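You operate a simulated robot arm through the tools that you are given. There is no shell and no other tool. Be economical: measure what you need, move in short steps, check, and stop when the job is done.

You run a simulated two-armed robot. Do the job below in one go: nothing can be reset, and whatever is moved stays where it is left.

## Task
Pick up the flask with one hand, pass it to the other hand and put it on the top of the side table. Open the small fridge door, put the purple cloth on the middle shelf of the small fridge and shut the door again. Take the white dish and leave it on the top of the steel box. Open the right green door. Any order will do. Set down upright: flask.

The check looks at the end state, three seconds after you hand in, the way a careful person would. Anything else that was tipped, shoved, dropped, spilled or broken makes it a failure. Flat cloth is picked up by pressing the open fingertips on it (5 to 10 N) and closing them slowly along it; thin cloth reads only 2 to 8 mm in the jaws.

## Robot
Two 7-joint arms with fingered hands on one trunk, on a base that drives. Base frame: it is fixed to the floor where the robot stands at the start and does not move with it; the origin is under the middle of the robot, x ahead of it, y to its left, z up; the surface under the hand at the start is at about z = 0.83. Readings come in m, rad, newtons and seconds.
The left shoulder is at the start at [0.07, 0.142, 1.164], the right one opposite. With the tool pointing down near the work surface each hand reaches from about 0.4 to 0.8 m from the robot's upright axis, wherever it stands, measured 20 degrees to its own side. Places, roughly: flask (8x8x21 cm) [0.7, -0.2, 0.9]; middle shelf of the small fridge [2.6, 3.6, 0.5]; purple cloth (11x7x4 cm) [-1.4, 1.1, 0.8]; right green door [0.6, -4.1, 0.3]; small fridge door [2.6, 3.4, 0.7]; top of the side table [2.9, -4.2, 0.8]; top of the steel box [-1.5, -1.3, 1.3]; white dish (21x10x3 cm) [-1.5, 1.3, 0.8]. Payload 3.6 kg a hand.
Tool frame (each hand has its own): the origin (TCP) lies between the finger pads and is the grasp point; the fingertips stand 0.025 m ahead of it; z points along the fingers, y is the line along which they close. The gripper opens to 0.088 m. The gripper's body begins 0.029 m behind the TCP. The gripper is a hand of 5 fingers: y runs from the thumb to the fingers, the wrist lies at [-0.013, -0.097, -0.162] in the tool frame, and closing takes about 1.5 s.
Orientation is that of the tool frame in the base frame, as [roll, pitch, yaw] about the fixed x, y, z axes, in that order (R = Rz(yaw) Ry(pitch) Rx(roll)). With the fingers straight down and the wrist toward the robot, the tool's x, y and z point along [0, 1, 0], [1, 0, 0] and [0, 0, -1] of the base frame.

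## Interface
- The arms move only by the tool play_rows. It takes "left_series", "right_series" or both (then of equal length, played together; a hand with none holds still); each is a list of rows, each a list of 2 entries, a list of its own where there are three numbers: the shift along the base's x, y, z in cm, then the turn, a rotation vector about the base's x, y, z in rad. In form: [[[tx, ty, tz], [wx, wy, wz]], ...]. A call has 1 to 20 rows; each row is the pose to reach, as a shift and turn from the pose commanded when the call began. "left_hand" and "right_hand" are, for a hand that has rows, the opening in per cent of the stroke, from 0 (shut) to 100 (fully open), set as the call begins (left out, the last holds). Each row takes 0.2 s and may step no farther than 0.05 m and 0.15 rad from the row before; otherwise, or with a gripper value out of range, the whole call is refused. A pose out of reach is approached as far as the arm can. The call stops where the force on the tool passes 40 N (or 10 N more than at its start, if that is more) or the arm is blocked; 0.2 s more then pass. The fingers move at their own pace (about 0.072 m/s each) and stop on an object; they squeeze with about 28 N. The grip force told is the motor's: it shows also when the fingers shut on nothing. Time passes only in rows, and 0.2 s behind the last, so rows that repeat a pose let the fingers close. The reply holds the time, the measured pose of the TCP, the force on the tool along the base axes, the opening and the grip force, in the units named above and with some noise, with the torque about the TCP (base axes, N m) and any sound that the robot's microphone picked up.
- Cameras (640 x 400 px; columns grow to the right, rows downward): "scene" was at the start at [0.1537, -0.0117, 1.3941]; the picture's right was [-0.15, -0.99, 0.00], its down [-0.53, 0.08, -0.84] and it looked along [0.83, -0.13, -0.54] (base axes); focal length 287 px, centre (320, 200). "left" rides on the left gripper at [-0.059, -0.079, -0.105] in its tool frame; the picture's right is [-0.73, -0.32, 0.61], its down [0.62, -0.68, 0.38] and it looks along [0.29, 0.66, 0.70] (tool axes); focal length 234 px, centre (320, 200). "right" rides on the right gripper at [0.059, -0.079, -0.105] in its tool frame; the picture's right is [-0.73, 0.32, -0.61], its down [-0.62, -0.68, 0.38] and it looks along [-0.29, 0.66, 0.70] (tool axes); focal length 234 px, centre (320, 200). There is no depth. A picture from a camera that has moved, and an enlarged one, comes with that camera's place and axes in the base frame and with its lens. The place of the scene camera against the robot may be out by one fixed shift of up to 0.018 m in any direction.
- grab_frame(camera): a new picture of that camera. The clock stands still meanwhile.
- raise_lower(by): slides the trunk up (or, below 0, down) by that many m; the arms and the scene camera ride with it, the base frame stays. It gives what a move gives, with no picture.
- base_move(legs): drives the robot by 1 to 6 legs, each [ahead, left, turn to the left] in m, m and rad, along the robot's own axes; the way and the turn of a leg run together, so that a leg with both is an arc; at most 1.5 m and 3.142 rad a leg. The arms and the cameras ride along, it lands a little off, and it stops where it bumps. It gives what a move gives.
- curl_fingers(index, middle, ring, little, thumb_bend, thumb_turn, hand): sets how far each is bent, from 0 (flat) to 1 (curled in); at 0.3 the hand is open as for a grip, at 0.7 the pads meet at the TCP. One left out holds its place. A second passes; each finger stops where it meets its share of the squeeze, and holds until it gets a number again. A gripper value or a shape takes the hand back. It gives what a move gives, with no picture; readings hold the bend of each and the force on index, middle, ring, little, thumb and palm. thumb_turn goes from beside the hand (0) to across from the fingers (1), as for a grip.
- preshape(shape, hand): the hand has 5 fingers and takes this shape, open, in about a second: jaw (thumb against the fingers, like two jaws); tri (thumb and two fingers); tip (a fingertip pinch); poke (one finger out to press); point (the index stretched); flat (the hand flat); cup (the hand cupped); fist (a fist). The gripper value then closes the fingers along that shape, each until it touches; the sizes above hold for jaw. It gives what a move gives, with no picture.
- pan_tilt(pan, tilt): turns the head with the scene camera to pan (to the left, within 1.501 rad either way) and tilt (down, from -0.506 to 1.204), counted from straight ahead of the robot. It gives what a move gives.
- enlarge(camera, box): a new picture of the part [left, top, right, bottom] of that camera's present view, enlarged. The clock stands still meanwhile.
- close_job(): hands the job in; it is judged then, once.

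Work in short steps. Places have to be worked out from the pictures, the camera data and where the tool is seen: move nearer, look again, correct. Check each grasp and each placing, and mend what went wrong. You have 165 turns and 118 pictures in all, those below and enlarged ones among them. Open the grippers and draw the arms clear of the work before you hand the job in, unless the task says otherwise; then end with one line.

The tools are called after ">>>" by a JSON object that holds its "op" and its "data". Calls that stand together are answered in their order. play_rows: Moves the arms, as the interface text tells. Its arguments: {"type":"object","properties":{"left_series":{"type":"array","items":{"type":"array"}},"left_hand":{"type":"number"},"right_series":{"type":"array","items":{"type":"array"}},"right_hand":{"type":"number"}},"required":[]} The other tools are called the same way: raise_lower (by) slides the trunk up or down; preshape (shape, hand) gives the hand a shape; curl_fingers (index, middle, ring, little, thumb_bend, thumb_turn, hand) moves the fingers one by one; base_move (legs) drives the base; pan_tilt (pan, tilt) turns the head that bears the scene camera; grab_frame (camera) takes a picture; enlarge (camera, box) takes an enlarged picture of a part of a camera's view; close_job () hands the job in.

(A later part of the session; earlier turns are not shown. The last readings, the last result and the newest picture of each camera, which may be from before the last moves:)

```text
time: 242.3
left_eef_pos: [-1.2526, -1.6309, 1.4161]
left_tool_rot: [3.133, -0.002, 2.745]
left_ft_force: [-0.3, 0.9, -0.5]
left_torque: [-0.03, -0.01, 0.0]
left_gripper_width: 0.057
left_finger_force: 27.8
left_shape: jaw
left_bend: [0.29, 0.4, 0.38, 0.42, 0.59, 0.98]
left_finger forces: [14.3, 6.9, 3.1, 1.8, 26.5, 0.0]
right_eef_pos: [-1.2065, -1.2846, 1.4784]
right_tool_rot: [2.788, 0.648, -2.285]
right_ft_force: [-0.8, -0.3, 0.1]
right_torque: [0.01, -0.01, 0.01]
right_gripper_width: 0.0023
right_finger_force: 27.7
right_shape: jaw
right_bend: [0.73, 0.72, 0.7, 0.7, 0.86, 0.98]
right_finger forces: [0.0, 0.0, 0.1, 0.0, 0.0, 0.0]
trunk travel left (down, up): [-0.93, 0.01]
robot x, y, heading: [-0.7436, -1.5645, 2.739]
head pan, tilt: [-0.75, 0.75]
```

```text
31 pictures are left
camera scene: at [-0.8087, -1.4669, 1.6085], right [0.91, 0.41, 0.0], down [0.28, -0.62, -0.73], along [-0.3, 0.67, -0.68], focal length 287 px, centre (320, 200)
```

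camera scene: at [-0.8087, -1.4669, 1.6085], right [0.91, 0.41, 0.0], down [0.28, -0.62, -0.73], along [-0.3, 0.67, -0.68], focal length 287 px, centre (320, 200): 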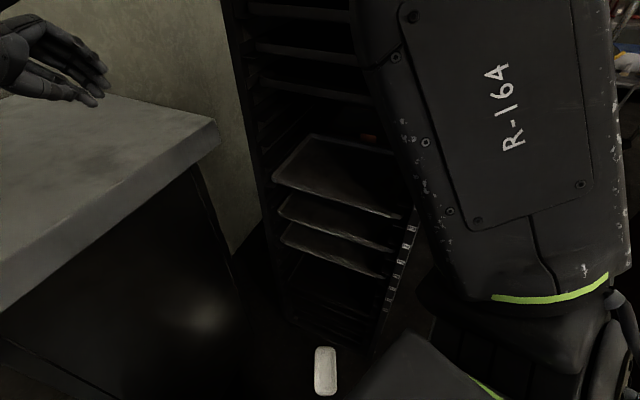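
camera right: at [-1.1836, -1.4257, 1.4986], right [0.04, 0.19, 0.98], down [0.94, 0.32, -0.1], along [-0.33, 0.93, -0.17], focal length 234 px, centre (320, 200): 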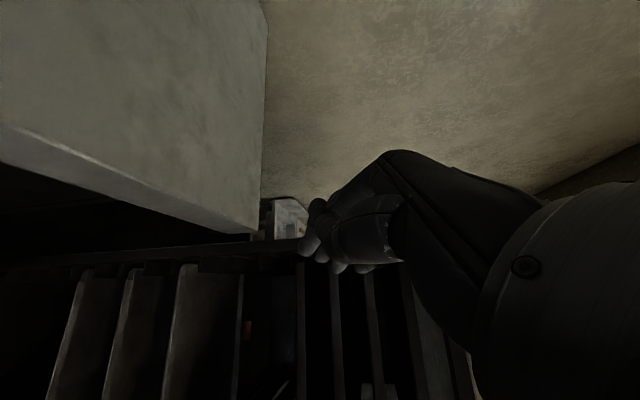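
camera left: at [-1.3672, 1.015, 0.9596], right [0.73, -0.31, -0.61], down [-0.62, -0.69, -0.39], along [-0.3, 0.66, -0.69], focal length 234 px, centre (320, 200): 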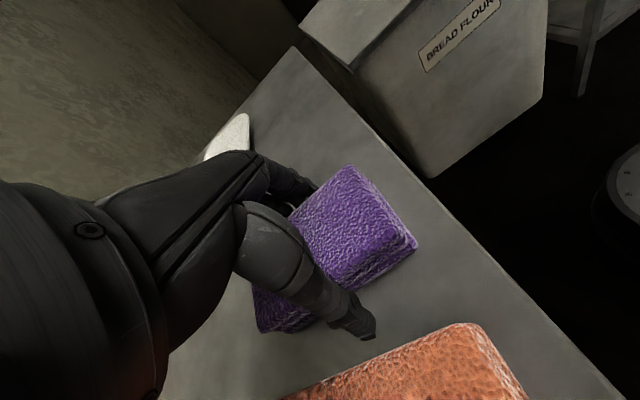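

The dish fell and is lying on the floor at about (-0.98, -1.02), and it looks intact. I'll straighten the right hand, back away, and set up to pick it up again.

>>> {"op": "play_rows", "data": {"right_series": [[[3, 0.5, 0], [-0.12, 0.018, 0]], [[6, 0.5, 0], [-0.24, 0.036, 0]], [[9, 1, 0], [-0.36, 0.055, 0]], [[12, 1, 0], [-0.48, 0.073, 0]], [[15, 1.5, 0], [-0.6, 0.091, 0]], [[18, 2, 0], [-0.718, 0.109, 0]], [[18, 2, 0], [-0.718, 0.109, 0]]], "right_hand": 60}}

>>> {"op": "base_move", "data": {"legs": [[-0.45, 0, 0], [0, 0, 0.56]]}}

>>> {"op": "pan_tilt", "data": {"pan": -0.7, "tilt": 0.8}}

>>> {"op": "grab_frame", "data": {"camera": "scene"}}

```text
time: 243.9
left_eef_pos: [-1.254, -1.6304, 1.4137]
left_tool_rot: [3.131, -0.002, 2.745]
left_ft_force: [-1.2, 0.2, -1.1]
left_torque: [0.0, 0.0, 0.01]
left_gripper_width: 0.057
left_finger_force: 27.9
left_shape: jaw
left_bend: [0.29, 0.4, 0.38, 0.42, 0.59, 0.98]
left_finger forces: [14.3, 6.9, 3.1, 1.9, 26.4, 0.1]
right_eef_pos: [-1.026, -1.2642, 1.4765]
right_tool_rot: [-3.132, 0.001, -2.161]
right_ft_force: [0.3, 0.4, -0.7]
right_torque: [-0.01, 0.0, 0.01]
right_gripper_width: 0.0527
right_finger_force: 0.2
right_shape: jaw
right_bend: [0.29, 0.41, 0.37, 0.43, 0.65, 1.0]
right_finger forces: [0.0, 0.0, 0.1, 0.0, 0.0, 0.0]
trunk travel left (down, up): [-0.93, 0.01]
robot x, y, heading: [-0.7422, -1.5647, 2.738]
head pan, tilt: [-0.75, 0.75]
```

```text
time: 248.1
left_eef_pos: [-0.7288, -2.0654, 1.4159]
left_tool_rot: [3.133, -0.002, -2.985]
left_ft_force: [0.1, 1.0, -0.8]
left_torque: [0.02, 0.0, 0.02]
left_gripper_width: 0.0571
left_finger_force: 27.5
left_shape: jaw
left_bend: [0.29, 0.4, 0.38, 0.42, 0.59, 0.98]
left_finger forces: [14.4, 7.0, 3.3, 1.9, 26.5, 0.0]
right_eef_pos: [-0.7297, -1.6346, 1.4776]
right_tool_rot: [-3.131, 0.001, -1.606]
right_ft_force: [0.5, 0.0, -0.6]
right_torque: [0.02, 0.0, 0.01]
right_gripper_width: 0.0526
right_finger_force: 0.1
right_shape: jaw
right_bend: [0.29, 0.41, 0.37, 0.43, 0.65, 1.0]
right_finger forces: [0.0, 0.0, 0.0, 0.1, 0.0, 0.0]
trunk travel left (down, up): [-0.93, 0.01]
robot x, y, heading: [-0.3325, -1.7417, -2.995]
head pan, tilt: [-0.75, 0.75]
```

```text
time: 248.8
left_eef_pos: [-0.7301, -2.0642, 1.4154]
left_tool_rot: [3.131, -0.001, -2.984]
left_ft_force: [0.3, -0.3, -0.3]
left_torque: [0.0, 0.03, 0.02]
left_gripper_width: 0.0567
left_finger_force: 27.6
left_shape: jaw
left_bend: [0.29, 0.4, 0.38, 0.42, 0.59, 0.98]
left_finger forces: [14.4, 7.0, 3.3, 1.9, 26.5, 0.0]
right_eef_pos: [-0.732, -1.6347, 1.4769]
right_tool_rot: [-3.13, 0.002, -1.608]
right_ft_force: [-0.5, 0.6, -0.1]
right_torque: [-0.02, -0.02, 0.01]
right_gripper_width: 0.0526
right_finger_force: 0.0
right_shape: jaw
right_bend: [0.29, 0.41, 0.37, 0.43, 0.65, 1.0]
right_finger forces: [0.1, 0.0, 0.1, 0.0, 0.1, 0.0]
trunk travel left (down, up): [-0.93, 0.01]
robot x, y, heading: [-0.3347, -1.743, -2.991]
head pan, tilt: [-0.7, 0.799]
```

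```text
30 pictures are left
camera scene: at [-0.4367, -1.7041, 1.6045], right [0.52, 0.85, 0.0], down [0.61, -0.37, -0.7], along [-0.59, 0.36, -0.72], focal length 287 px, centre (320, 200)
```

scene: 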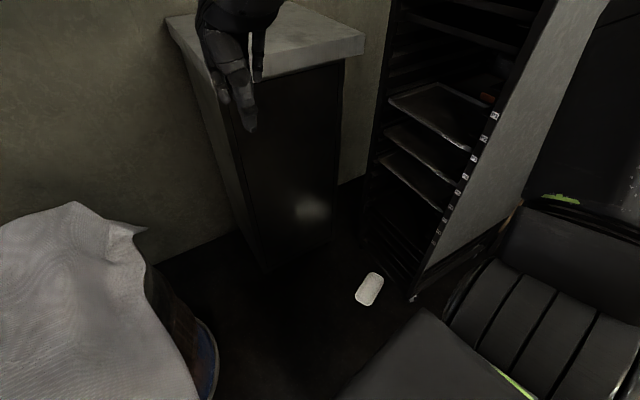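

The dish is at about (-0.97, -1.04), 12 cm or more in front of the rack. I'll set the base at heading 2.6, so the right elbow stays clear, and lower the trunk.

>>> {"op": "base_move", "data": {"legs": [[0, 0, -0.692], [0.36, -0.217, 0]]}}

>>> {"op": "raise_lower", "data": {"by": -0.4}}

>>> {"op": "raise_lower", "data": {"by": -0.4}}

>>> {"op": "pan_tilt", "data": {"pan": -0.1, "tilt": 0.85}}

>>> {"op": "grab_frame", "data": {"camera": "scene"}}

```text
time: 253.2
left_eef_pos: [-1.0402, -1.3608, 1.4152]
left_tool_rot: [3.132, -0.004, 2.601]
left_ft_force: [-0.1, 0.0, -0.4]
left_torque: [0.01, 0.05, -0.01]
left_gripper_width: 0.0573
left_finger_force: 28.0
left_shape: jaw
left_bend: [0.29, 0.4, 0.38, 0.42, 0.59, 0.98]
left_finger forces: [14.3, 7.0, 3.2, 1.9, 26.6, 0.0]
right_eef_pos: [-0.7635, -1.0283, 1.478]
right_tool_rot: [-3.136, 0.001, -2.303]
right_ft_force: [0.9, 0.0, 0.7]
right_torque: [-0.01, 0.0, 0.01]
right_gripper_width: 0.0529
right_finger_force: 0.0
right_shape: jaw
right_bend: [0.29, 0.41, 0.37, 0.43, 0.65, 1.0]
right_finger forces: [0.1, 0.0, 0.0, 0.1, 0.0, 0.0]
trunk travel left (down, up): [-0.93, 0.01]
robot x, y, heading: [-0.5293, -1.3628, 2.593]
head pan, tilt: [-0.7, 0.799]
```

```text
time: 257.0
left_eef_pos: [-1.0405, -1.3584, 1.0154]
left_tool_rot: [3.134, -0.003, 2.603]
left_ft_force: [-0.1, 0.5, -1.2]
left_torque: [-0.01, -0.03, -0.04]
left_gripper_width: 0.0572
left_finger_force: 27.8
left_shape: jaw
left_bend: [0.29, 0.4, 0.38, 0.42, 0.59, 0.98]
left_finger forces: [14.4, 7.1, 3.2, 1.9, 26.6, 0.0]
right_eef_pos: [-0.7645, -1.028, 1.0761]
right_tool_rot: [-3.132, 0.001, -2.303]
right_ft_force: [0.6, 0.2, 0.3]
right_torque: [-0.02, -0.01, 0.04]
right_gripper_width: 0.0526
right_finger_force: 0.0
right_shape: jaw
right_bend: [0.29, 0.41, 0.37, 0.43, 0.65, 1.0]
right_finger forces: [0.1, 0.0, 0.0, 0.0, 0.0, 0.0]
trunk travel left (down, up): [-0.53, 0.41]
robot x, y, heading: [-0.5316, -1.362, 2.597]
head pan, tilt: [-0.7, 0.799]
```

```text
time: 260.9
left_eef_pos: [-1.0411, -1.3583, 0.6156]
left_tool_rot: [3.133, -0.002, 2.602]
left_ft_force: [0.1, 0.5, -0.7]
left_torque: [0.03, -0.02, 0.03]
left_gripper_width: 0.0573
left_finger_force: 27.8
left_shape: jaw
left_bend: [0.29, 0.4, 0.38, 0.42, 0.59, 0.98]
left_finger forces: [14.4, 7.0, 3.2, 1.9, 26.5, 0.1]
right_eef_pos: [-0.7647, -1.0276, 0.6772]
right_tool_rot: [-3.133, 0.002, -2.304]
right_ft_force: [-0.8, -0.8, -0.5]
right_torque: [-0.01, -0.02, -0.01]
right_gripper_width: 0.0524
right_finger_force: 0.1
right_shape: jaw
right_bend: [0.29, 0.41, 0.37, 0.43, 0.65, 1.0]
right_finger forces: [0.0, 0.0, 0.0, 0.0, 0.1, 0.0]
trunk travel left (down, up): [-0.13, 0.81]
robot x, y, heading: [-0.5303, -1.3689, 2.597]
head pan, tilt: [-0.7, 0.799]
```

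```text
time: 261.9
left_eef_pos: [-1.0393, -1.3584, 0.6151]
left_tool_rot: [3.133, -0.001, 2.602]
left_ft_force: [-0.5, 0.6, -0.5]
left_torque: [-0.02, -0.03, 0.01]
left_gripper_width: 0.0571
left_finger_force: 28.0
left_shape: jaw
left_bend: [0.29, 0.4, 0.38, 0.42, 0.59, 0.98]
left_finger forces: [14.5, 7.0, 3.2, 1.9, 26.6, 0.0]
right_eef_pos: [-0.7638, -1.0276, 0.6761]
right_tool_rot: [-3.132, 0.001, -2.305]
right_ft_force: [-0.3, 0.0, -0.1]
right_torque: [-0.03, -0.01, -0.02]
right_gripper_width: 0.0525
right_finger_force: 0.1
right_shape: jaw
right_bend: [0.29, 0.41, 0.37, 0.43, 0.65, 1.0]
right_finger forces: [0.0, 0.0, 0.0, 0.0, 0.1, 0.0]
trunk travel left (down, up): [-0.13, 0.81]
robot x, y, heading: [-0.5303, -1.3643, 2.591]
head pan, tilt: [-0.099, 0.85]
```

```text
29 pictures are left
camera scene: at [-0.6179, -1.2895, 0.8004], right [0.6, 0.8, 0.0], down [0.6, -0.45, -0.66], along [-0.53, 0.4, -0.75], focal length 287 px, centre (320, 200)
```

scene: 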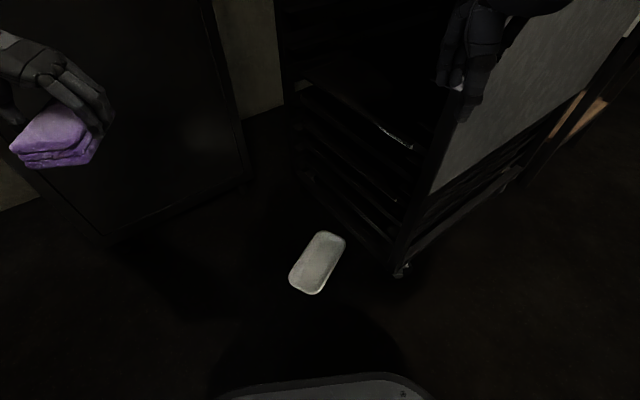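

I'll zoom in on the dish to see which way up it is and locate its rim.

>>> {"op": "enlarge", "data": {"camera": "scene", "box": [260, 210, 380, 310]}}

```text
4.00 times, centred on (320, 260) of scene
camera zoom: at [-0.6179, -1.2895, 0.8004], right [0.6, 0.8, 0.0], down [0.6, -0.45, -0.66], along [-0.53, 0.4, -0.75], focal length 1148 px, centre (320, -40)
```

zoom: 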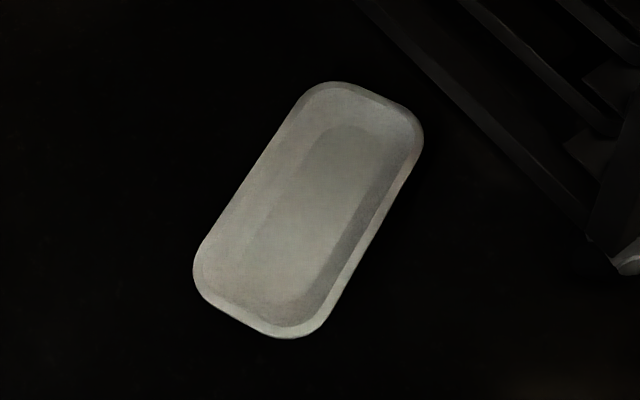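

The dish lies inside-up at (-0.969, -1.033), with the reachable long rim at about (-0.921, -1.012). I'll lower the trunk the rest of the way, yaw the right hand and hover above that rim.

>>> {"op": "raise_lower", "data": {"by": -0.13}}

>>> {"op": "play_rows", "data": {"right_series": [[[-1.7, 0.2, -3.8], [0, 0, 0.128]], [[-3.5, 0.4, -7.6], [0, 0, 0.255]], [[-5.2, 0.5, -11.4], [0, 0, 0.382]], [[-7, 0.7, -15.2], [0, 0, 0.51]], [[-8.7, 0.9, -19], [0, 0, 0.637]], [[-10.5, 1.1, -22.8], [0, 0, 0.765]], [[-12.2, 1.2, -26.6], [0, 0, 0.892]], [[-14, 1.4, -30.4], [0, 0, 1.02]], [[-15.7, 1.6, -34], [0, 0, 1.147]], [[-15.7, 1.6, -34], [0, 0, 1.147]]], "right_hand": 60}}

>>> {"op": "grab_frame", "data": {"camera": "right"}}

```text
time: 263.4
left_eef_pos: [-1.0395, -1.3582, 0.4871]
left_tool_rot: [3.132, -0.003, 2.601]
left_ft_force: [-1.0, 0.1, -1.8]
left_torque: [-0.02, -0.04, -0.02]
left_gripper_width: 0.057
left_finger_force: 27.8
left_shape: jaw
left_bend: [0.29, 0.4, 0.38, 0.42, 0.59, 0.98]
left_finger forces: [14.4, 7.1, 3.4, 1.9, 26.5, 0.0]
right_eef_pos: [-0.7641, -1.0275, 0.5466]
right_tool_rot: [-3.134, 0.002, -2.304]
right_ft_force: [-0.1, 0.1, 0.2]
right_torque: [0.02, -0.03, 0.01]
right_gripper_width: 0.0526
right_finger_force: 0.1
right_shape: jaw
right_bend: [0.29, 0.41, 0.37, 0.43, 0.65, 1.0]
right_finger forces: [0.1, 0.0, 0.0, 0.0, 0.0, 0.1]
trunk travel left (down, up): [0.0, 0.94]
robot x, y, heading: [-0.5265, -1.3654, 2.599]
head pan, tilt: [-0.099, 0.85]
```

```text
time: 265.9
left_eef_pos: [-1.022, -1.3669, 0.4883]
left_tool_rot: [3.126, -0.012, 2.581]
left_ft_force: [-0.1, 0.3, -0.2]
left_torque: [0.01, 0.0, 0.0]
left_gripper_width: 0.0571
left_finger_force: 28.2
left_shape: jaw
left_bend: [0.29, 0.4, 0.38, 0.42, 0.59, 0.98]
left_finger forces: [14.4, 6.9, 3.3, 1.8, 26.5, 0.0]
right_eef_pos: [-0.8994, -1.0319, 0.2205]
right_tool_rot: [3.132, 0.014, -1.152]
right_ft_force: [-0.6, 0.2, 0.2]
right_torque: [-0.02, 0.0, -0.02]
right_gripper_width: 0.0529
right_finger_force: 0.0
right_shape: jaw
right_bend: [0.29, 0.41, 0.37, 0.43, 0.65, 1.0]
right_finger forces: [0.1, 0.0, 0.0, 0.0, 0.0, 0.0]
right hand out of reach, approached as far as the arm can: row 9
trunk travel left (down, up): [0.0, 0.94]
robot x, y, heading: [-0.5138, -1.3833, 2.575]
head pan, tilt: [-0.099, 0.85]
stopped in row 10 (right hand): the arm was blocked; the commanded pose is now the measured one
```

```text
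27 pictures are left
camera right: at [-0.8016, -1.0542, 0.3231], right [-0.58, 0.53, 0.62], down [0.36, 0.85, -0.38], along [-0.73, 0.01, -0.69], focal length 234 px, centre (320, 200)
```

right: 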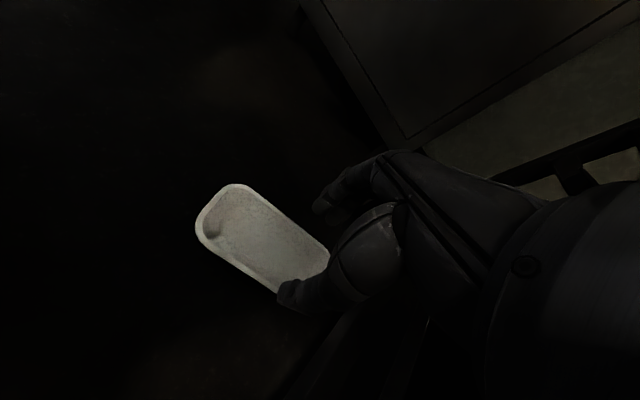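

The arm pushed against something, likely the rack corner with the forearm, and nudged the base back slightly. I'll lift the hand off, move the base back and to the side so the forearm comes in from the open side, and retry.

>>> {"op": "play_rows", "data": {"right_series": [[[1, -2, 2], [0, 0, 0]], [[1, -4, 5], [0, 0, 0]], [[1, -6, 9], [0, 0, 0]], [[1, -8, 12], [0, 0, 0]]]}}

>>> {"op": "base_move", "data": {"legs": [[0, 0, -0.175], [-0.103, 0.092, 0]]}}

>>> {"op": "grab_frame", "data": {"camera": "scene"}}

```text
time: 266.9
left_eef_pos: [-1.0279, -1.3626, 0.4848]
left_tool_rot: [3.134, 0.0, 2.58]
left_ft_force: [-0.1, 0.9, 0.1]
left_torque: [0.01, -0.03, 0.02]
left_gripper_width: 0.057
left_finger_force: 27.8
left_shape: jaw
left_bend: [0.29, 0.4, 0.38, 0.42, 0.59, 0.98]
left_finger forces: [14.4, 7.0, 3.2, 1.9, 26.6, 0.1]
right_eef_pos: [-0.8912, -1.1071, 0.3319]
right_tool_rot: [-3.141, 0.001, -1.161]
right_ft_force: [0.8, -0.3, 0.1]
right_torque: [0.0, 0.0, 0.0]
right_gripper_width: 0.0525
right_finger_force: 0.0
right_shape: jaw
right_bend: [0.29, 0.41, 0.37, 0.43, 0.65, 1.0]
right_finger forces: [0.1, 0.0, 0.1, 0.0, 0.0, 0.0]
trunk travel left (down, up): [0.0, 0.94]
robot x, y, heading: [-0.5145, -1.3807, 2.574]
head pan, tilt: [-0.099, 0.85]
```

```text
time: 268.9
left_eef_pos: [-1.0035, -1.4094, 0.4854]
left_tool_rot: [3.133, 0.0, 2.404]
left_ft_force: [-0.6, -0.5, 0.7]
left_torque: [0.01, -0.02, -0.02]
left_gripper_width: 0.0571
left_finger_force: 28.1
left_shape: jaw
left_bend: [0.29, 0.4, 0.38, 0.42, 0.59, 0.98]
left_finger forces: [14.5, 7.0, 3.3, 1.7, 26.6, 0.0]
right_eef_pos: [-0.825, -1.1824, 0.3319]
right_tool_rot: [3.14, 0.0, -1.336]
right_ft_force: [-0.2, -0.4, 1.4]
right_torque: [-0.03, -0.01, 0.02]
right_gripper_width: 0.053
right_finger_force: 0.1
right_shape: jaw
right_bend: [0.29, 0.41, 0.37, 0.43, 0.65, 1.0]
right_finger forces: [0.0, 0.0, 0.0, 0.0, 0.1, 0.0]
trunk travel left (down, up): [0.0, 0.94]
robot x, y, heading: [-0.5041, -1.5146, 2.397]
head pan, tilt: [-0.099, 0.85]
```

```text
26 pictures are left
camera scene: at [-0.5762, -1.4232, 0.6704], right [0.75, 0.66, 0.0], down [0.5, -0.56, -0.66], along [-0.44, 0.49, -0.75], focal length 287 px, centre (320, 200)
```

scene: 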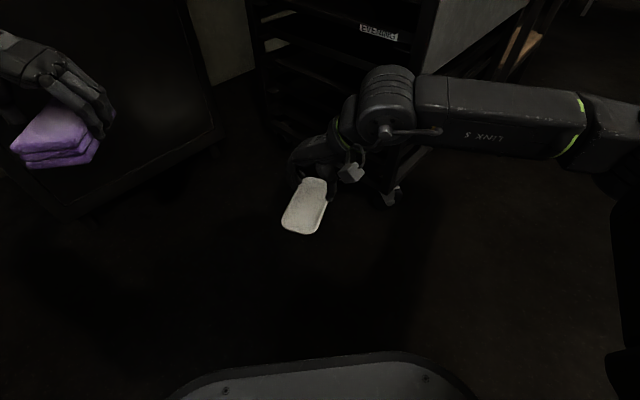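

The forearm now comes in from the open side. I'll move the hand over the rim at (-0.924, -1.025) at z 0.18.

>>> {"op": "play_rows", "data": {"right_series": [[[-2, 3, -2], [0, 0, 0.05]], [[-4, 6, -4], [0, 0, 0.1]], [[-6, 9, -6.5], [0, 0, 0.15]], [[-8, 12, -9], [0, 0, 0.177]], [[-9.5, 14.8, -12], [0, 0, 0.177]], [[-9.9, 15.7, -15], [0, 0, 0.177]]]}}

>>> {"op": "grab_frame", "data": {"camera": "right"}}

```text
time: 270.3
left_eef_pos: [-1.0039, -1.4108, 0.4853]
left_tool_rot: [3.133, -0.001, 2.405]
left_ft_force: [0.2, 0.7, -0.7]
left_torque: [0.0, 0.04, -0.04]
left_gripper_width: 0.0573
left_finger_force: 28.5
left_shape: jaw
left_bend: [0.29, 0.4, 0.38, 0.42, 0.59, 0.98]
left_finger forces: [14.4, 7.0, 3.2, 1.7, 26.5, 0.0]
right_eef_pos: [-0.8323, -1.1236, 0.2597]
right_tool_rot: [3.11, 0.079, -1.24]
right_ft_force: [-0.7, -0.5, 0.8]
right_torque: [-0.03, 0.02, 0.01]
right_gripper_width: 0.0528
right_finger_force: 0.1
right_shape: jaw
right_bend: [0.29, 0.4, 0.37, 0.43, 0.65, 1.0]
right_finger forces: [0.0, 0.0, 0.0, 0.0, 0.0, 0.0]
right hand out of reach, approached as far as the arm can: row 2, 3, 4, 5, 6
trunk travel left (down, up): [0.0, 0.94]
robot x, y, heading: [-0.5015, -1.5162, 2.399]
head pan, tilt: [-0.099, 0.85]
```

```text
25 pictures are left
camera right: at [-0.7328, -1.1591, 0.3562], right [-0.51, 0.54, 0.67], down [0.42, 0.83, -0.36], along [-0.75, 0.1, -0.65], focal length 234 px, centre (320, 200)
```

right: 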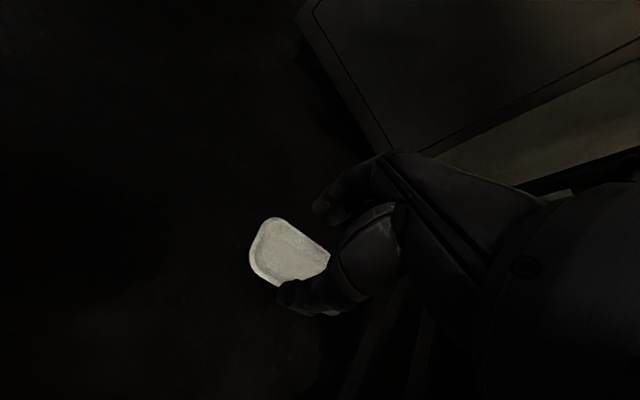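

The floor pose with that yaw is out of reach. I'll grip the dish's short end nearest the robot instead, with the wrist toward me: first raise and un-yaw the hand, then reposition the base.

>>> {"op": "play_rows", "data": {"right_series": [[[1.2, -1.3, 2.5], [0, 0, -0.14]], [[2.4, -2.6, 5], [0, 0, -0.28]], [[3.6, -3.9, 7.5], [0, 0, -0.42]], [[4.8, -5.2, 10], [0, 0, -0.56]], [[6, -6.5, 12.5], [0, 0, -0.7]], [[7.2, -7.8, 15], [0, 0, -0.84]], [[8.4, -9.1, 17], [0, 0, -0.98]], [[9.6, -10.4, 18], [0, 0, -1.12]], [[10.8, -11.7, 18], [0, 0, -1.26]], [[11.6, -13, 18], [0, 0, -1.4]], [[12.4, -14.5, 18], [0, 0, -1.52]], [[12.4, -14.5, 18], [0, 0, -1.574]]]}}

>>> {"op": "base_move", "data": {"legs": [[0.04, 0.09, 0]]}}

>>> {"op": "grab_frame", "data": {"camera": "right"}}

```text
time: 272.9
left_eef_pos: [-1.0044, -1.4102, 0.4854]
left_tool_rot: [3.133, 0.0, 2.406]
left_ft_force: [0.8, -0.3, -0.2]
left_torque: [0.02, -0.01, -0.02]
left_gripper_width: 0.0571
left_finger_force: 27.8
left_shape: jaw
left_bend: [0.29, 0.4, 0.38, 0.42, 0.59, 0.98]
left_finger forces: [14.4, 7.0, 3.4, 1.7, 26.5, 0.0]
right_eef_pos: [-0.706, -1.2714, 0.446]
right_tool_rot: [3.11, 0.077, -2.817]
right_ft_force: [-0.8, 0.5, -0.5]
right_torque: [0.01, 0.02, 0.01]
right_gripper_width: 0.0525
right_finger_force: 0.1
right_shape: jaw
right_bend: [0.29, 0.4, 0.37, 0.43, 0.65, 1.0]
right_finger forces: [0.0, 0.1, 0.0, 0.0, 0.0, 0.0]
trunk travel left (down, up): [0.0, 0.94]
robot x, y, heading: [-0.5025, -1.5169, 2.395]
head pan, tilt: [-0.099, 0.85]
```

```text
time: 274.0
left_eef_pos: [-1.093, -1.4483, 0.4857]
left_tool_rot: [3.133, -0.001, 2.404]
left_ft_force: [0.0, -0.2, 0.6]
left_torque: [-0.02, -0.01, -0.01]
left_gripper_width: 0.0573
left_finger_force: 28.3
left_shape: jaw
left_bend: [0.29, 0.4, 0.38, 0.42, 0.59, 0.98]
left_finger forces: [14.4, 7.0, 3.3, 1.8, 26.4, 0.0]
right_eef_pos: [-0.7967, -1.3107, 0.4453]
right_tool_rot: [3.111, 0.076, -2.813]
right_ft_force: [0.7, -0.7, 0.4]
right_torque: [0.01, -0.01, -0.01]
right_gripper_width: 0.053
right_finger_force: 0.1
right_shape: jaw
right_bend: [0.29, 0.4, 0.37, 0.43, 0.65, 1.0]
right_finger forces: [0.1, 0.0, 0.0, 0.1, 0.1, 0.0]
trunk travel left (down, up): [0.0, 0.94]
robot x, y, heading: [-0.5903, -1.5545, 2.4]
head pan, tilt: [-0.099, 0.85]
```

```text
24 pictures are left
camera right: at [-0.833, -1.4096, 0.5422], right [0.54, 0.5, 0.67], down [0.83, -0.42, -0.36], along [0.1, 0.75, -0.65], focal length 234 px, centre (320, 200)
```

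right: 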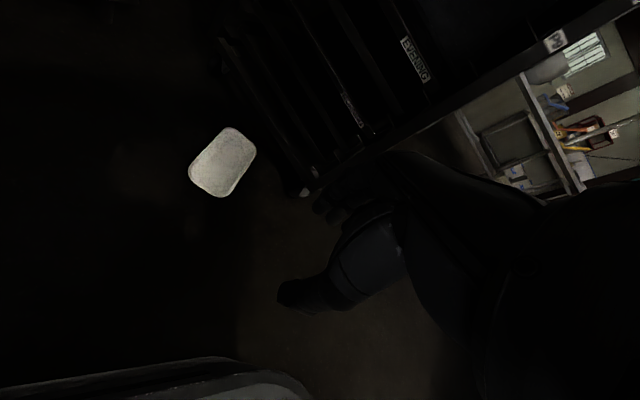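

The near short end of the dish is at about (-0.947, -1.122). I'll level the hand, align its yaw, and hover above that end at z 0.15.

>>> {"op": "play_rows", "data": {"right_series": [[[-1.8, 2.3, -3.6], [-0.02, 0.02, 0.04]], [[-3.6, 4.6, -7.2], [-0.04, 0.04, 0.08]], [[-5.4, 6.9, -10.8], [-0.06, 0.056, 0.13]], [[-7.2, 9.2, -14.4], [-0.06, 0.056, 0.13]], [[-9, 11.5, -18], [-0.06, 0.056, 0.13]], [[-10.8, 13.8, -21.6], [-0.06, 0.056, 0.13]], [[-12.6, 16.1, -25.2], [-0.06, 0.056, 0.13]], [[-14.4, 18.4, -28.5], [-0.06, 0.056, 0.13]], [[-15.1, 19.3, -29.5], [-0.06, 0.056, 0.13]], [[-15.1, 19.3, -29.5], [-0.06, 0.056, 0.13]]]}}

>>> {"op": "grab_frame", "data": {"camera": "right"}}

```text
time: 276.2
left_eef_pos: [-1.0941, -1.4496, 0.4844]
left_tool_rot: [3.134, 0.0, 2.406]
left_ft_force: [-0.5, 0.4, -0.4]
left_torque: [0.0, -0.02, -0.02]
left_gripper_width: 0.0573
left_finger_force: 27.7
left_shape: jaw
left_bend: [0.29, 0.4, 0.38, 0.42, 0.59, 0.98]
left_finger forces: [14.4, 7.1, 3.3, 1.9, 26.6, 0.0]
right_eef_pos: [-0.9494, -1.118, 0.1508]
right_tool_rot: [-3.141, 0.002, -2.682]
right_ft_force: [0.1, 0.9, -0.2]
right_torque: [0.0, 0.03, 0.02]
right_gripper_width: 0.0527
right_finger_force: 0.0
right_shape: jaw
right_bend: [0.29, 0.4, 0.37, 0.43, 0.65, 1.0]
right_finger forces: [0.0, 0.0, 0.0, 0.0, 0.0, 0.0]
trunk travel left (down, up): [0.0, 0.94]
robot x, y, heading: [-0.5947, -1.5572, 2.395]
head pan, tilt: [-0.099, 0.85]
```

```text
23 pictures are left
camera right: at [-0.9659, -1.2148, 0.2548], right [0.51, 0.61, 0.61], down [0.86, -0.33, -0.38], along [-0.03, 0.72, -0.7], focal length 234 px, centre (320, 200)
```

right: 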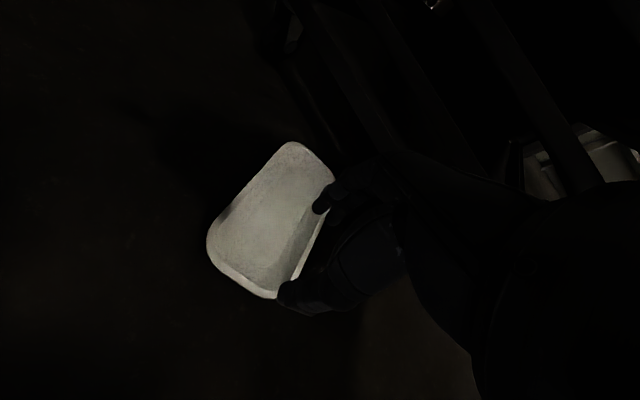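

The short end is directly beneath the hand and aligned with it. I'll descend, watching for floor contact.

>>> {"op": "play_rows", "data": {"right_series": [[[0, 0.2, -3], [0, 0, 0]], [[0, 0.2, -6], [0, 0, 0]], [[0, 0.2, -8], [0, 0, 0]], [[0, 0.2, -9.5], [0, 0, 0]], [[0, 0.2, -10.5], [0, 0, 0]], [[0, 0.2, -11.2], [0, 0, 0]]]}}

>>> {"op": "grab_frame", "data": {"camera": "right"}}

```text
time: 277.6
left_eef_pos: [-1.0937, -1.4497, 0.4859]
left_tool_rot: [3.134, 0.001, 2.404]
left_ft_force: [0.4, 0.3, -1.0]
left_torque: [0.0, 0.02, -0.04]
left_gripper_width: 0.0574
left_finger_force: 27.9
left_shape: jaw
left_bend: [0.29, 0.4, 0.38, 0.42, 0.59, 0.98]
left_finger forces: [14.4, 6.9, 3.4, 1.9, 26.6, 0.1]
right_eef_pos: [-0.9485, -1.1148, 0.0385]
right_tool_rot: [-3.139, 0.003, -2.682]
right_ft_force: [0.0, -0.5, 0.3]
right_torque: [-0.03, 0.0, -0.01]
right_gripper_width: 0.0531
right_finger_force: 0.1
right_shape: jaw
right_bend: [0.29, 0.4, 0.37, 0.43, 0.65, 1.0]
right_finger forces: [0.1, 0.1, 0.1, 0.0, 0.1, 0.1]
trunk travel left (down, up): [0.0, 0.94]
robot x, y, heading: [-0.5949, -1.5571, 2.4]
head pan, tilt: [-0.099, 0.85]
```

```text
22 pictures are left
camera right: at [-0.9657, -1.2114, 0.1431], right [0.51, 0.61, 0.61], down [0.86, -0.33, -0.38], along [-0.03, 0.72, -0.7], focal length 234 px, centre (320, 200)
```

right: 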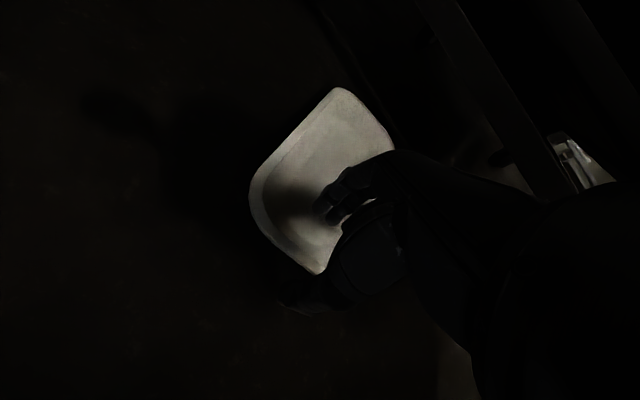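

The rim is between the thumb and fingers. I'll lower 0.4 cm and close.

>>> {"op": "play_rows", "data": {"right_series": [[[0, 0, -0.2], [0, 0, 0]], [[0, 0, -0.4], [0, 0, 0]]]}}

>>> {"op": "play_rows", "data": {"right_series": [[[0, 0, 0], [0, 0, 0]], [[0, 0, 0], [0, 0, 0]], [[0, 0, 0], [0, 0, 0]], [[0, 0, 0], [0, 0, 0]], [[0, 0, 0], [0, 0, 0]], [[0, 0, 0], [0, 0, 0]], [[0, 0, 0], [0, 0, 0]]], "right_hand": 0}}

>>> {"op": "play_rows", "data": {"right_series": [[[0, 0, 1], [0, 0, 0]], [[0, 0, 3], [0, 0, 0]], [[0, 0, 5], [0, 0, 0]], [[0.5, -1, 8], [0, 0, 0]], [[1, -2, 12], [0, 0, 0]], [[2, -4, 16], [0, 0, 0]], [[3, -7, 19], [0, 0, 0]]]}}

>>> {"op": "grab_frame", "data": {"camera": "scene"}}

```text
time: 278.2
left_eef_pos: [-1.0941, -1.4509, 0.4845]
left_tool_rot: [3.134, 0.0, 2.405]
left_ft_force: [0.7, -0.7, -0.4]
left_torque: [0.01, 0.01, -0.02]
left_gripper_width: 0.0574
left_finger_force: 27.7
left_shape: jaw
left_bend: [0.29, 0.4, 0.38, 0.42, 0.59, 0.98]
left_finger forces: [14.4, 6.9, 3.3, 1.7, 26.4, 0.0]
right_eef_pos: [-0.9476, -1.1161, 0.0345]
right_tool_rot: [-3.139, 0.003, -2.682]
right_ft_force: [0.0, 0.5, -0.5]
right_torque: [0.01, 0.01, 0.01]
right_gripper_width: 0.0528
right_finger_force: 0.2
right_shape: jaw
right_bend: [0.29, 0.4, 0.37, 0.43, 0.65, 1.0]
right_finger forces: [0.1, 0.0, 0.0, 0.0, 0.0, 0.1]
trunk travel left (down, up): [0.0, 0.94]
robot x, y, heading: [-0.591, -1.5541, 2.397]
head pan, tilt: [-0.099, 0.85]
```

```text
time: 279.8
left_eef_pos: [-1.0932, -1.4503, 0.4852]
left_tool_rot: [3.134, 0.0, 2.404]
left_ft_force: [0.0, 0.0, -1.0]
left_torque: [0.02, 0.02, -0.05]
left_gripper_width: 0.057
left_finger_force: 27.6
left_shape: jaw
left_bend: [0.29, 0.4, 0.38, 0.42, 0.59, 0.98]
left_finger forces: [14.5, 7.0, 3.3, 1.8, 26.4, 0.1]
right_eef_pos: [-0.9474, -1.1166, 0.0356]
right_tool_rot: [-3.139, 0.001, -2.683]
right_ft_force: [-0.8, 0.1, 0.6]
right_torque: [0.23, 0.11, 0.1]
right_gripper_width: 0.0018
right_finger_force: 28.0
right_shape: jaw
right_bend: [0.7, 0.7, 0.7, 0.7, 0.73, 1.0]
right_finger forces: [13.9, 8.6, 3.4, 0.1, 24.9, 0.0]
trunk travel left (down, up): [0.0, 0.94]
robot x, y, heading: [-0.5929, -1.5562, 2.401]
head pan, tilt: [-0.099, 0.85]
```

```text
time: 281.4
left_eef_pos: [-1.0943, -1.4491, 0.484]
left_tool_rot: [3.133, 0.0, 2.405]
left_ft_force: [0.8, 0.6, -1.0]
left_torque: [-0.03, -0.01, -0.01]
left_gripper_width: 0.0573
left_finger_force: 28.5
left_shape: jaw
left_bend: [0.29, 0.4, 0.38, 0.42, 0.59, 0.98]
left_finger forces: [14.4, 7.0, 3.3, 1.9, 26.5, 0.1]
right_eef_pos: [-0.9179, -1.1866, 0.2256]
right_tool_rot: [-3.14, 0.0, -2.683]
right_ft_force: [0.1, -0.4, -1.1]
right_torque: [-0.09, -0.01, 0.01]
right_gripper_width: 0.0021
right_finger_force: 28.3
right_shape: jaw
right_bend: [0.7, 0.7, 0.7, 0.7, 0.77, 1.0]
right_finger forces: [17.5, 6.0, 2.7, 0.0, 25.6, 0.0]
trunk travel left (down, up): [0.0, 0.94]
robot x, y, heading: [-0.5935, -1.5552, 2.402]
head pan, tilt: [-0.099, 0.85]
```

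```text
21 pictures are left
camera scene: at [-0.6669, -1.4628, 0.6703], right [0.75, 0.66, 0.0], down [0.5, -0.56, -0.66], along [-0.44, 0.49, -0.75], focal length 287 px, centre (320, 200)
```

scene: 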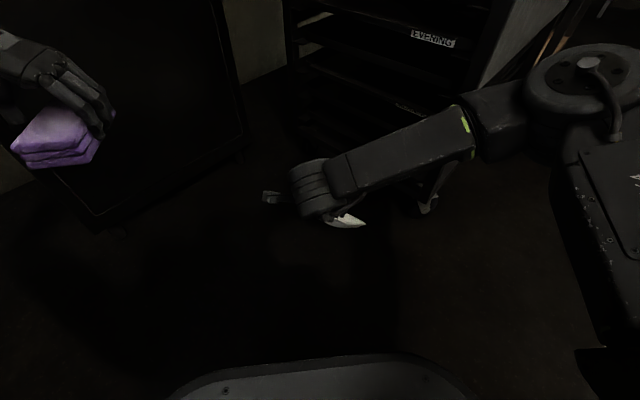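

The dish is held at 25 N. I'll back away from the rack, turn to heading 2.74, and raise the trunk fully.

>>> {"op": "base_move", "data": {"legs": [[-0.2, 0, 0], [0, 0, 0.34]]}}

>>> {"op": "raise_lower", "data": {"by": 0.4}}

>>> {"op": "raise_lower", "data": {"by": 0.4}}

>>> {"op": "raise_lower", "data": {"by": 0.14}}

>>> {"op": "play_rows", "data": {"right_series": [[[0, 0, 4], [0, 0, 0]], [[0, 0, 8], [0, 0, 0]], [[0, 0, 12], [0, 0, 0]], [[0, 0, 16], [0, 0, 0]], [[0, 0, 20], [0, 0, 0]], [[0, 0, 24], [0, 0, 0]], [[0, 0, 28], [0, 0, 0]], [[0, 0, 32], [0, 0, 0]]]}}

>>> {"op": "pan_tilt", "data": {"pan": -0.1, "tilt": 0.45}}

>>> {"op": "grab_frame", "data": {"camera": "scene"}}

```text
time: 284.1
left_eef_pos: [-0.9531, -1.7604, 0.4858]
left_tool_rot: [3.132, 0.001, 2.747]
left_ft_force: [0.1, 0.3, -0.9]
left_torque: [0.01, -0.01, 0.03]
left_gripper_width: 0.057
left_finger_force: 27.8
left_shape: jaw
left_bend: [0.29, 0.4, 0.38, 0.42, 0.59, 0.98]
left_finger forces: [14.4, 6.9, 3.3, 1.7, 26.5, 0.0]
right_eef_pos: [-0.8757, -1.4537, 0.2257]
right_tool_rot: [-3.14, 0.002, -2.339]
right_ft_force: [0.2, -0.2, -1.8]
right_torque: [-0.07, -0.05, 0.02]
right_gripper_width: 0.002
right_finger_force: 27.6
right_shape: jaw
right_bend: [0.7, 0.7, 0.7, 0.7, 0.77, 1.0]
right_finger forces: [17.3, 5.6, 2.9, 0.0, 25.3, 0.0]
trunk travel left (down, up): [0.0, 0.94]
robot x, y, heading: [-0.444, -1.6955, 2.74]
head pan, tilt: [-0.099, 0.85]
```

```text
time: 288.1
left_eef_pos: [-0.9408, -1.767, 0.6565]
left_tool_rot: [3.125, 0.089, 2.746]
left_ft_force: [0.4, 0.0, -1.0]
left_torque: [0.05, -0.02, -0.02]
left_gripper_width: 0.0571
left_finger_force: 28.3
left_shape: jaw
left_bend: [0.29, 0.4, 0.38, 0.42, 0.59, 0.98]
left_finger forces: [14.4, 7.1, 3.3, 1.7, 26.6, 0.0]
right_eef_pos: [-0.8703, -1.4546, 0.4331]
right_tool_rot: [-3.14, 0.006, -2.336]
right_ft_force: [0.2, -0.6, -1.6]
right_torque: [-0.04, -0.06, -0.03]
right_gripper_width: 0.0019
right_finger_force: 27.9
right_shape: jaw
right_bend: [0.7, 0.7, 0.7, 0.7, 0.77, 1.0]
right_finger forces: [17.3, 5.4, 2.8, 0.1, 25.1, 0.0]
trunk travel left (down, up): [-0.205, 0.735]
robot x, y, heading: [-0.4367, -1.6881, 2.741]
head pan, tilt: [-0.099, 0.85]
stopped: the arm was blocked; the commanded pose is now the measured one
```

```text
time: 289.2
left_eef_pos: [-0.9195, -1.7778, 0.6247]
left_tool_rot: [3.126, 0.321, 2.756]
left_ft_force: [-0.6, -0.2, -0.7]
left_torque: [0.01, -0.04, -0.03]
left_gripper_width: 0.0571
left_finger_force: 28.0
left_shape: jaw
left_bend: [0.29, 0.4, 0.38, 0.42, 0.59, 0.97]
left_finger forces: [14.5, 7.0, 3.4, 1.8, 26.7, 0.0]
right_eef_pos: [-0.8653, -1.4556, 0.4821]
right_tool_rot: [-3.137, 0.006, -2.325]
right_ft_force: [-0.2, 1.0, -1.5]
right_torque: [-0.06, -0.05, 0.03]
right_gripper_width: 0.0019
right_finger_force: 28.3
right_shape: jaw
right_bend: [0.7, 0.7, 0.7, 0.7, 0.77, 1.0]
right_finger forces: [17.1, 5.5, 2.8, 0.0, 25.0, 0.0]
trunk travel left (down, up): [-0.254, 0.686]
robot x, y, heading: [-0.4285, -1.6906, 2.751]
head pan, tilt: [-0.099, 0.85]
stopped: the arm was blocked; the commanded pose is now the measured one
```

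```text
time: 290.1
left_eef_pos: [-0.8738, -1.7992, 0.5989]
left_tool_rot: [3.125, 0.559, 2.77]
left_ft_force: [-0.9, 0.2, -1.1]
left_torque: [0.04, -0.02, 0.0]
left_gripper_width: 0.0571
left_finger_force: 28.1
left_shape: jaw
left_bend: [0.29, 0.4, 0.38, 0.42, 0.59, 0.97]
left_finger forces: [14.5, 7.0, 3.3, 1.9, 26.6, 0.0]
right_eef_pos: [-0.8565, -1.4593, 0.5391]
right_tool_rot: [3.137, 0.0, -2.316]
right_ft_force: [-0.5, -0.3, -0.5]
right_torque: [-0.05, -0.03, 0.02]
right_gripper_width: 0.0019
right_finger_force: 27.8
right_shape: jaw
right_bend: [0.7, 0.7, 0.7, 0.7, 0.77, 1.0]
right_finger forces: [17.0, 5.5, 3.1, 0.0, 25.0, 0.0]
trunk travel left (down, up): [-0.308, 0.632]
robot x, y, heading: [-0.4215, -1.6905, 2.765]
head pan, tilt: [-0.099, 0.85]
stopped: the arm was blocked; the commanded pose is now the measured one
```

```text
time: 291.9
left_eef_pos: [-0.8752, -1.7973, 0.6005]
left_tool_rot: [3.125, 0.548, 2.764]
left_ft_force: [-1.0, -0.6, -1.0]
left_torque: [-0.02, 0.02, -0.04]
left_gripper_width: 0.0571
left_finger_force: 27.8
left_shape: jaw
left_bend: [0.29, 0.4, 0.38, 0.42, 0.59, 0.97]
left_finger forces: [14.6, 6.9, 3.3, 1.8, 26.7, 0.0]
right_eef_pos: [-0.8545, -1.4649, 0.8603]
right_tool_rot: [3.133, 0.001, -2.319]
right_ft_force: [0.4, 0.0, -1.9]
right_torque: [-0.06, -0.06, -0.02]
right_gripper_width: 0.0016
right_finger_force: 28.3
right_shape: jaw
right_bend: [0.7, 0.7, 0.7, 0.7, 0.77, 1.0]
right_finger forces: [17.2, 5.1, 2.8, 0.1, 24.8, 0.0]
trunk travel left (down, up): [-0.308, 0.632]
robot x, y, heading: [-0.4239, -1.6878, 2.76]
head pan, tilt: [-0.099, 0.85]
```

```text
time: 292.8
left_eef_pos: [-0.8746, -1.7989, 0.6]
left_tool_rot: [3.125, 0.552, 2.767]
left_ft_force: [-0.4, -0.4, -0.8]
left_torque: [-0.01, -0.02, 0.03]
left_gripper_width: 0.0571
left_finger_force: 27.9
left_shape: jaw
left_bend: [0.29, 0.4, 0.38, 0.42, 0.59, 0.97]
left_finger forces: [14.4, 7.0, 3.3, 1.8, 26.7, 0.0]
right_eef_pos: [-0.8563, -1.4628, 0.8601]
right_tool_rot: [3.133, 0.001, -2.318]
right_ft_force: [0.1, 0.1, -0.8]
right_torque: [-0.06, -0.09, 0.01]
right_gripper_width: 0.0017
right_finger_force: 28.3
right_shape: jaw
right_bend: [0.7, 0.7, 0.7, 0.7, 0.77, 1.0]
right_finger forces: [17.3, 5.0, 2.7, 0.1, 24.5, 0.0]
trunk travel left (down, up): [-0.308, 0.632]
robot x, y, heading: [-0.4224, -1.6869, 2.763]
head pan, tilt: [-0.099, 0.45]
```

```text
20 pictures are left
camera scene: at [-0.5294, -1.6316, 1.0142], right [0.46, 0.89, 0.0], down [0.38, -0.2, -0.9], along [-0.8, 0.42, -0.43], focal length 287 px, centre (320, 200)
```

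scene: 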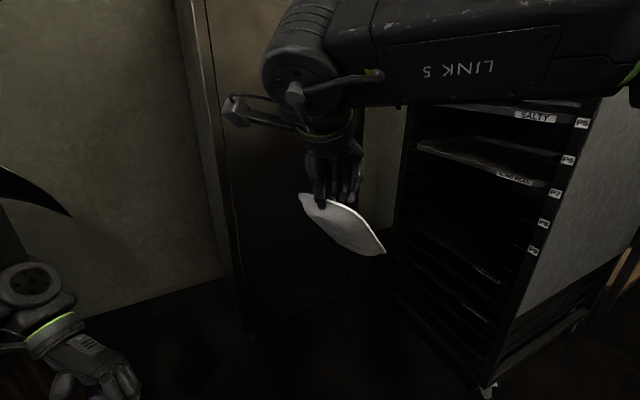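

The left arm caught on something, probably the barrel's lid or cloth, while rising. I'll lower the trunk 0.1 to take the load off and look left before doing anything else.

>>> {"op": "raise_lower", "data": {"by": -0.12}}

>>> {"op": "pan_tilt", "data": {"pan": 0.75, "tilt": 0.45}}

>>> {"op": "grab_frame", "data": {"camera": "scene"}}

```text
time: 294.3
left_eef_pos: [-0.878, -1.7922, 0.4775]
left_tool_rot: [3.129, 0.559, 2.765]
left_ft_force: [0.4, 0.1, -0.2]
left_torque: [-0.02, 0.0, 0.01]
left_gripper_width: 0.0572
left_finger_force: 27.5
left_shape: jaw
left_bend: [0.29, 0.4, 0.38, 0.42, 0.59, 0.97]
left_finger forces: [14.5, 7.0, 3.2, 1.8, 26.7, 0.1]
right_eef_pos: [-0.8607, -1.4571, 0.7347]
right_tool_rot: [3.141, 0.002, -2.322]
right_ft_force: [-0.3, 0.0, -0.4]
right_torque: [-0.07, -0.01, 0.05]
right_gripper_width: 0.0019
right_finger_force: 27.8
right_shape: jaw
right_bend: [0.7, 0.7, 0.7, 0.7, 0.77, 1.0]
right_finger forces: [17.3, 5.0, 2.7, 0.0, 24.5, 0.1]
trunk travel left (down, up): [-0.188, 0.752]
robot x, y, heading: [-0.4243, -1.6867, 2.76]
head pan, tilt: [-0.099, 0.45]
```

```text
time: 295.5
left_eef_pos: [-0.8792, -1.7927, 0.476]
left_tool_rot: [3.13, 0.563, 2.764]
left_ft_force: [0.4, -0.5, -0.5]
left_torque: [-0.03, -0.02, 0.0]
left_gripper_width: 0.0574
left_finger_force: 27.6
left_shape: jaw
left_bend: [0.29, 0.4, 0.38, 0.42, 0.59, 0.97]
left_finger forces: [14.5, 7.1, 3.3, 1.9, 26.7, 0.0]
right_eef_pos: [-0.8617, -1.457, 0.7334]
right_tool_rot: [-3.139, 0.003, -2.321]
right_ft_force: [0.2, 0.3, -2.0]
right_torque: [-0.04, -0.03, 0.02]
right_gripper_width: 0.0017
right_finger_force: 27.7
right_shape: jaw
right_bend: [0.7, 0.7, 0.7, 0.7, 0.77, 1.0]
right_finger forces: [17.2, 5.0, 2.7, 0.0, 24.4, 0.1]
trunk travel left (down, up): [-0.188, 0.752]
robot x, y, heading: [-0.4299, -1.6872, 2.756]
head pan, tilt: [0.75, 0.45]
```

```text
19 pictures are left
camera scene: at [-0.5417, -1.7006, 0.8928], right [-0.36, 0.93, 0.0], down [0.41, 0.16, -0.9], along [-0.84, -0.32, -0.44], focal length 287 px, centre (320, 200)
```

scene: 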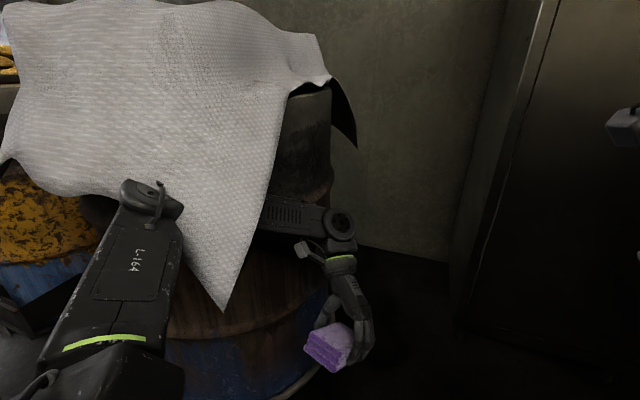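

The left forearm is under the barrel's draped cloth, which still hangs as before. I'll drive straight away from the barrel, then raise in the clear.

>>> {"op": "base_move", "data": {"legs": [[-0.22, -0.15, 0]]}}

>>> {"op": "raise_lower", "data": {"by": 0.3}}

```text
time: 297.4
left_eef_pos: [-0.6195, -1.7381, 0.4775]
left_tool_rot: [3.13, 0.559, 2.772]
left_ft_force: [-0.1, -0.6, -1.0]
left_torque: [0.0, 0.02, -0.01]
left_gripper_width: 0.0571
left_finger_force: 28.5
left_shape: jaw
left_bend: [0.29, 0.4, 0.38, 0.42, 0.59, 0.97]
left_finger forces: [14.6, 6.9, 3.3, 1.8, 26.7, 0.0]
right_eef_pos: [-0.6043, -1.4011, 0.735]
right_tool_rot: [-3.139, 0.001, -2.317]
right_ft_force: [0.1, -0.3, -1.5]
right_torque: [-0.1, -0.04, 0.0]
right_gripper_width: 0.0015
right_finger_force: 27.7
right_shape: jaw
right_bend: [0.7, 0.7, 0.7, 0.7, 0.77, 1.0]
right_finger forces: [17.3, 5.0, 2.6, 0.0, 24.6, 0.1]
trunk travel left (down, up): [-0.188, 0.752]
robot x, y, heading: [-0.1665, -1.6271, 2.763]
head pan, tilt: [0.75, 0.45]
```

```text
time: 300.4
left_eef_pos: [-0.62, -1.7374, 0.7766]
left_tool_rot: [3.129, 0.563, 2.769]
left_ft_force: [-0.3, 0.9, 0.1]
left_torque: [0.01, 0.0, 0.02]
left_gripper_width: 0.0575
left_finger_force: 28.0
left_shape: jaw
left_bend: [0.29, 0.4, 0.38, 0.42, 0.59, 0.97]
left_finger forces: [14.5, 7.1, 3.3, 1.9, 26.6, 0.1]
right_eef_pos: [-0.605, -1.4015, 1.0333]
right_tool_rot: [-3.14, 0.002, -2.317]
right_ft_force: [-1.2, 0.6, -1.8]
right_torque: [-0.06, -0.05, -0.01]
right_gripper_width: 0.0017
right_finger_force: 28.3
right_shape: jaw
right_bend: [0.7, 0.7, 0.7, 0.7, 0.77, 1.0]
right_finger forces: [17.2, 4.9, 2.5, 0.0, 24.4, 0.0]
trunk travel left (down, up): [-0.488, 0.452]
robot x, y, heading: [-0.1662, -1.6307, 2.761]
head pan, tilt: [0.75, 0.45]
```

It is clear now. I'll raise the rest of the way and level the left hand again.

>>> {"op": "raise_lower", "data": {"by": 0.4}}

>>> {"op": "play_rows", "data": {"left_series": [[[0, 0, 4], [0.05, 0.125, 0]], [[0, 0, 8], [0.1, 0.25, 0]], [[0, 0, 12], [0.15, 0.375, 0]], [[0, 0, 16], [0.205, 0.5, 0]], [[0, 0, 20], [0.205, 0.524, 0]], [[0, 0, 24], [0.205, 0.524, 0]]], "right_series": [[[0, 0, 1], [0, 0, 0]], [[0, 0, 2], [0, 0, 0]], [[0, 0, 3], [0, 0, 0]], [[0, 0, 4], [0, 0, 0]], [[0, 0, 5], [0, 0, 0]], [[0, 0, 6], [0, 0, 0]]]}}

>>> {"op": "pan_tilt", "data": {"pan": -0.05, "tilt": 0.4}}

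>>> {"op": "grab_frame", "data": {"camera": "scene"}}

```text
time: 304.2
left_eef_pos: [-0.6212, -1.736, 1.1773]
left_tool_rot: [3.13, 0.561, 2.772]
left_ft_force: [-1.2, -1.0, -1.2]
left_torque: [-0.04, -0.01, 0.0]
left_gripper_width: 0.0573
left_finger_force: 27.9
left_shape: jaw
left_bend: [0.29, 0.4, 0.38, 0.42, 0.59, 0.97]
left_finger forces: [14.6, 7.0, 3.2, 1.8, 26.7, 0.1]
right_eef_pos: [-0.6049, -1.4018, 1.4347]
right_tool_rot: [-3.141, 0.001, -2.316]
right_ft_force: [0.3, 0.3, -1.8]
right_torque: [-0.07, -0.03, 0.01]
right_gripper_width: 0.0018
right_finger_force: 27.4
right_shape: jaw
right_bend: [0.7, 0.7, 0.7, 0.7, 0.77, 1.0]
right_finger forces: [17.1, 4.9, 2.6, 0.1, 24.4, 0.1]
trunk travel left (down, up): [-0.888, 0.052]
robot x, y, heading: [-0.164, -1.6312, 2.763]
head pan, tilt: [0.75, 0.45]
```

```text
time: 305.6
left_eef_pos: [-0.6188, -1.7306, 1.405]
left_tool_rot: [3.129, -0.004, 2.773]
left_ft_force: [0.1, -0.6, -0.3]
left_torque: [0.0, -0.01, -0.02]
left_gripper_width: 0.0573
left_finger_force: 28.1
left_shape: jaw
left_bend: [0.29, 0.4, 0.38, 0.42, 0.59, 0.97]
left_finger forces: [14.6, 7.0, 3.4, 1.8, 26.7, 0.0]
left hand out of reach, approached as far as the arm can: row 6
right_eef_pos: [-0.6037, -1.3983, 1.4948]
right_tool_rot: [-3.14, -0.001, -2.317]
right_ft_force: [0.0, 0.0, -1.5]
right_torque: [-0.08, -0.07, 0.01]
right_gripper_width: 0.002
right_finger_force: 28.3
right_shape: jaw
right_bend: [0.7, 0.7, 0.7, 0.7, 0.77, 1.0]
right_finger forces: [17.4, 4.9, 2.5, 0.0, 24.5, 0.0]
trunk travel left (down, up): [-0.888, 0.052]
robot x, y, heading: [-0.1659, -1.627, 2.759]
head pan, tilt: [0.75, 0.45]
```

```text
time: 306.7
left_eef_pos: [-0.6204, -1.7312, 1.4045]
left_tool_rot: [3.126, -0.004, 2.771]
left_ft_force: [0.0, -0.2, -1.0]
left_torque: [0.0, -0.01, -0.02]
left_gripper_width: 0.0572
left_finger_force: 28.2
left_shape: jaw
left_bend: [0.29, 0.4, 0.38, 0.42, 0.59, 0.97]
left_finger forces: [14.7, 6.9, 3.3, 1.8, 26.6, 0.0]
right_eef_pos: [-0.6051, -1.3999, 1.4949]
right_tool_rot: [-3.139, 0.002, -2.316]
right_ft_force: [-0.8, 1.2, -1.0]
right_torque: [-0.06, -0.01, 0.01]
right_gripper_width: 0.0017
right_finger_force: 28.1
right_shape: jaw
right_bend: [0.7, 0.7, 0.7, 0.7, 0.77, 1.0]
right_finger forces: [17.3, 4.9, 2.6, 0.0, 24.2, 0.0]
trunk travel left (down, up): [-0.888, 0.052]
robot x, y, heading: [-0.1657, -1.629, 2.761]
head pan, tilt: [-0.051, 0.4]
```

```text
18 pictures are left
camera scene: at [-0.2819, -1.5713, 1.5975], right [0.41, 0.91, 0.0], down [0.35, -0.16, -0.92], along [-0.84, 0.38, -0.39], focal length 287 px, centre (320, 200)
```

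scene: 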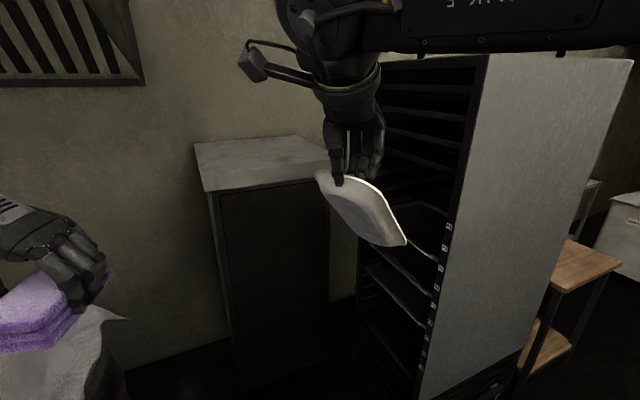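

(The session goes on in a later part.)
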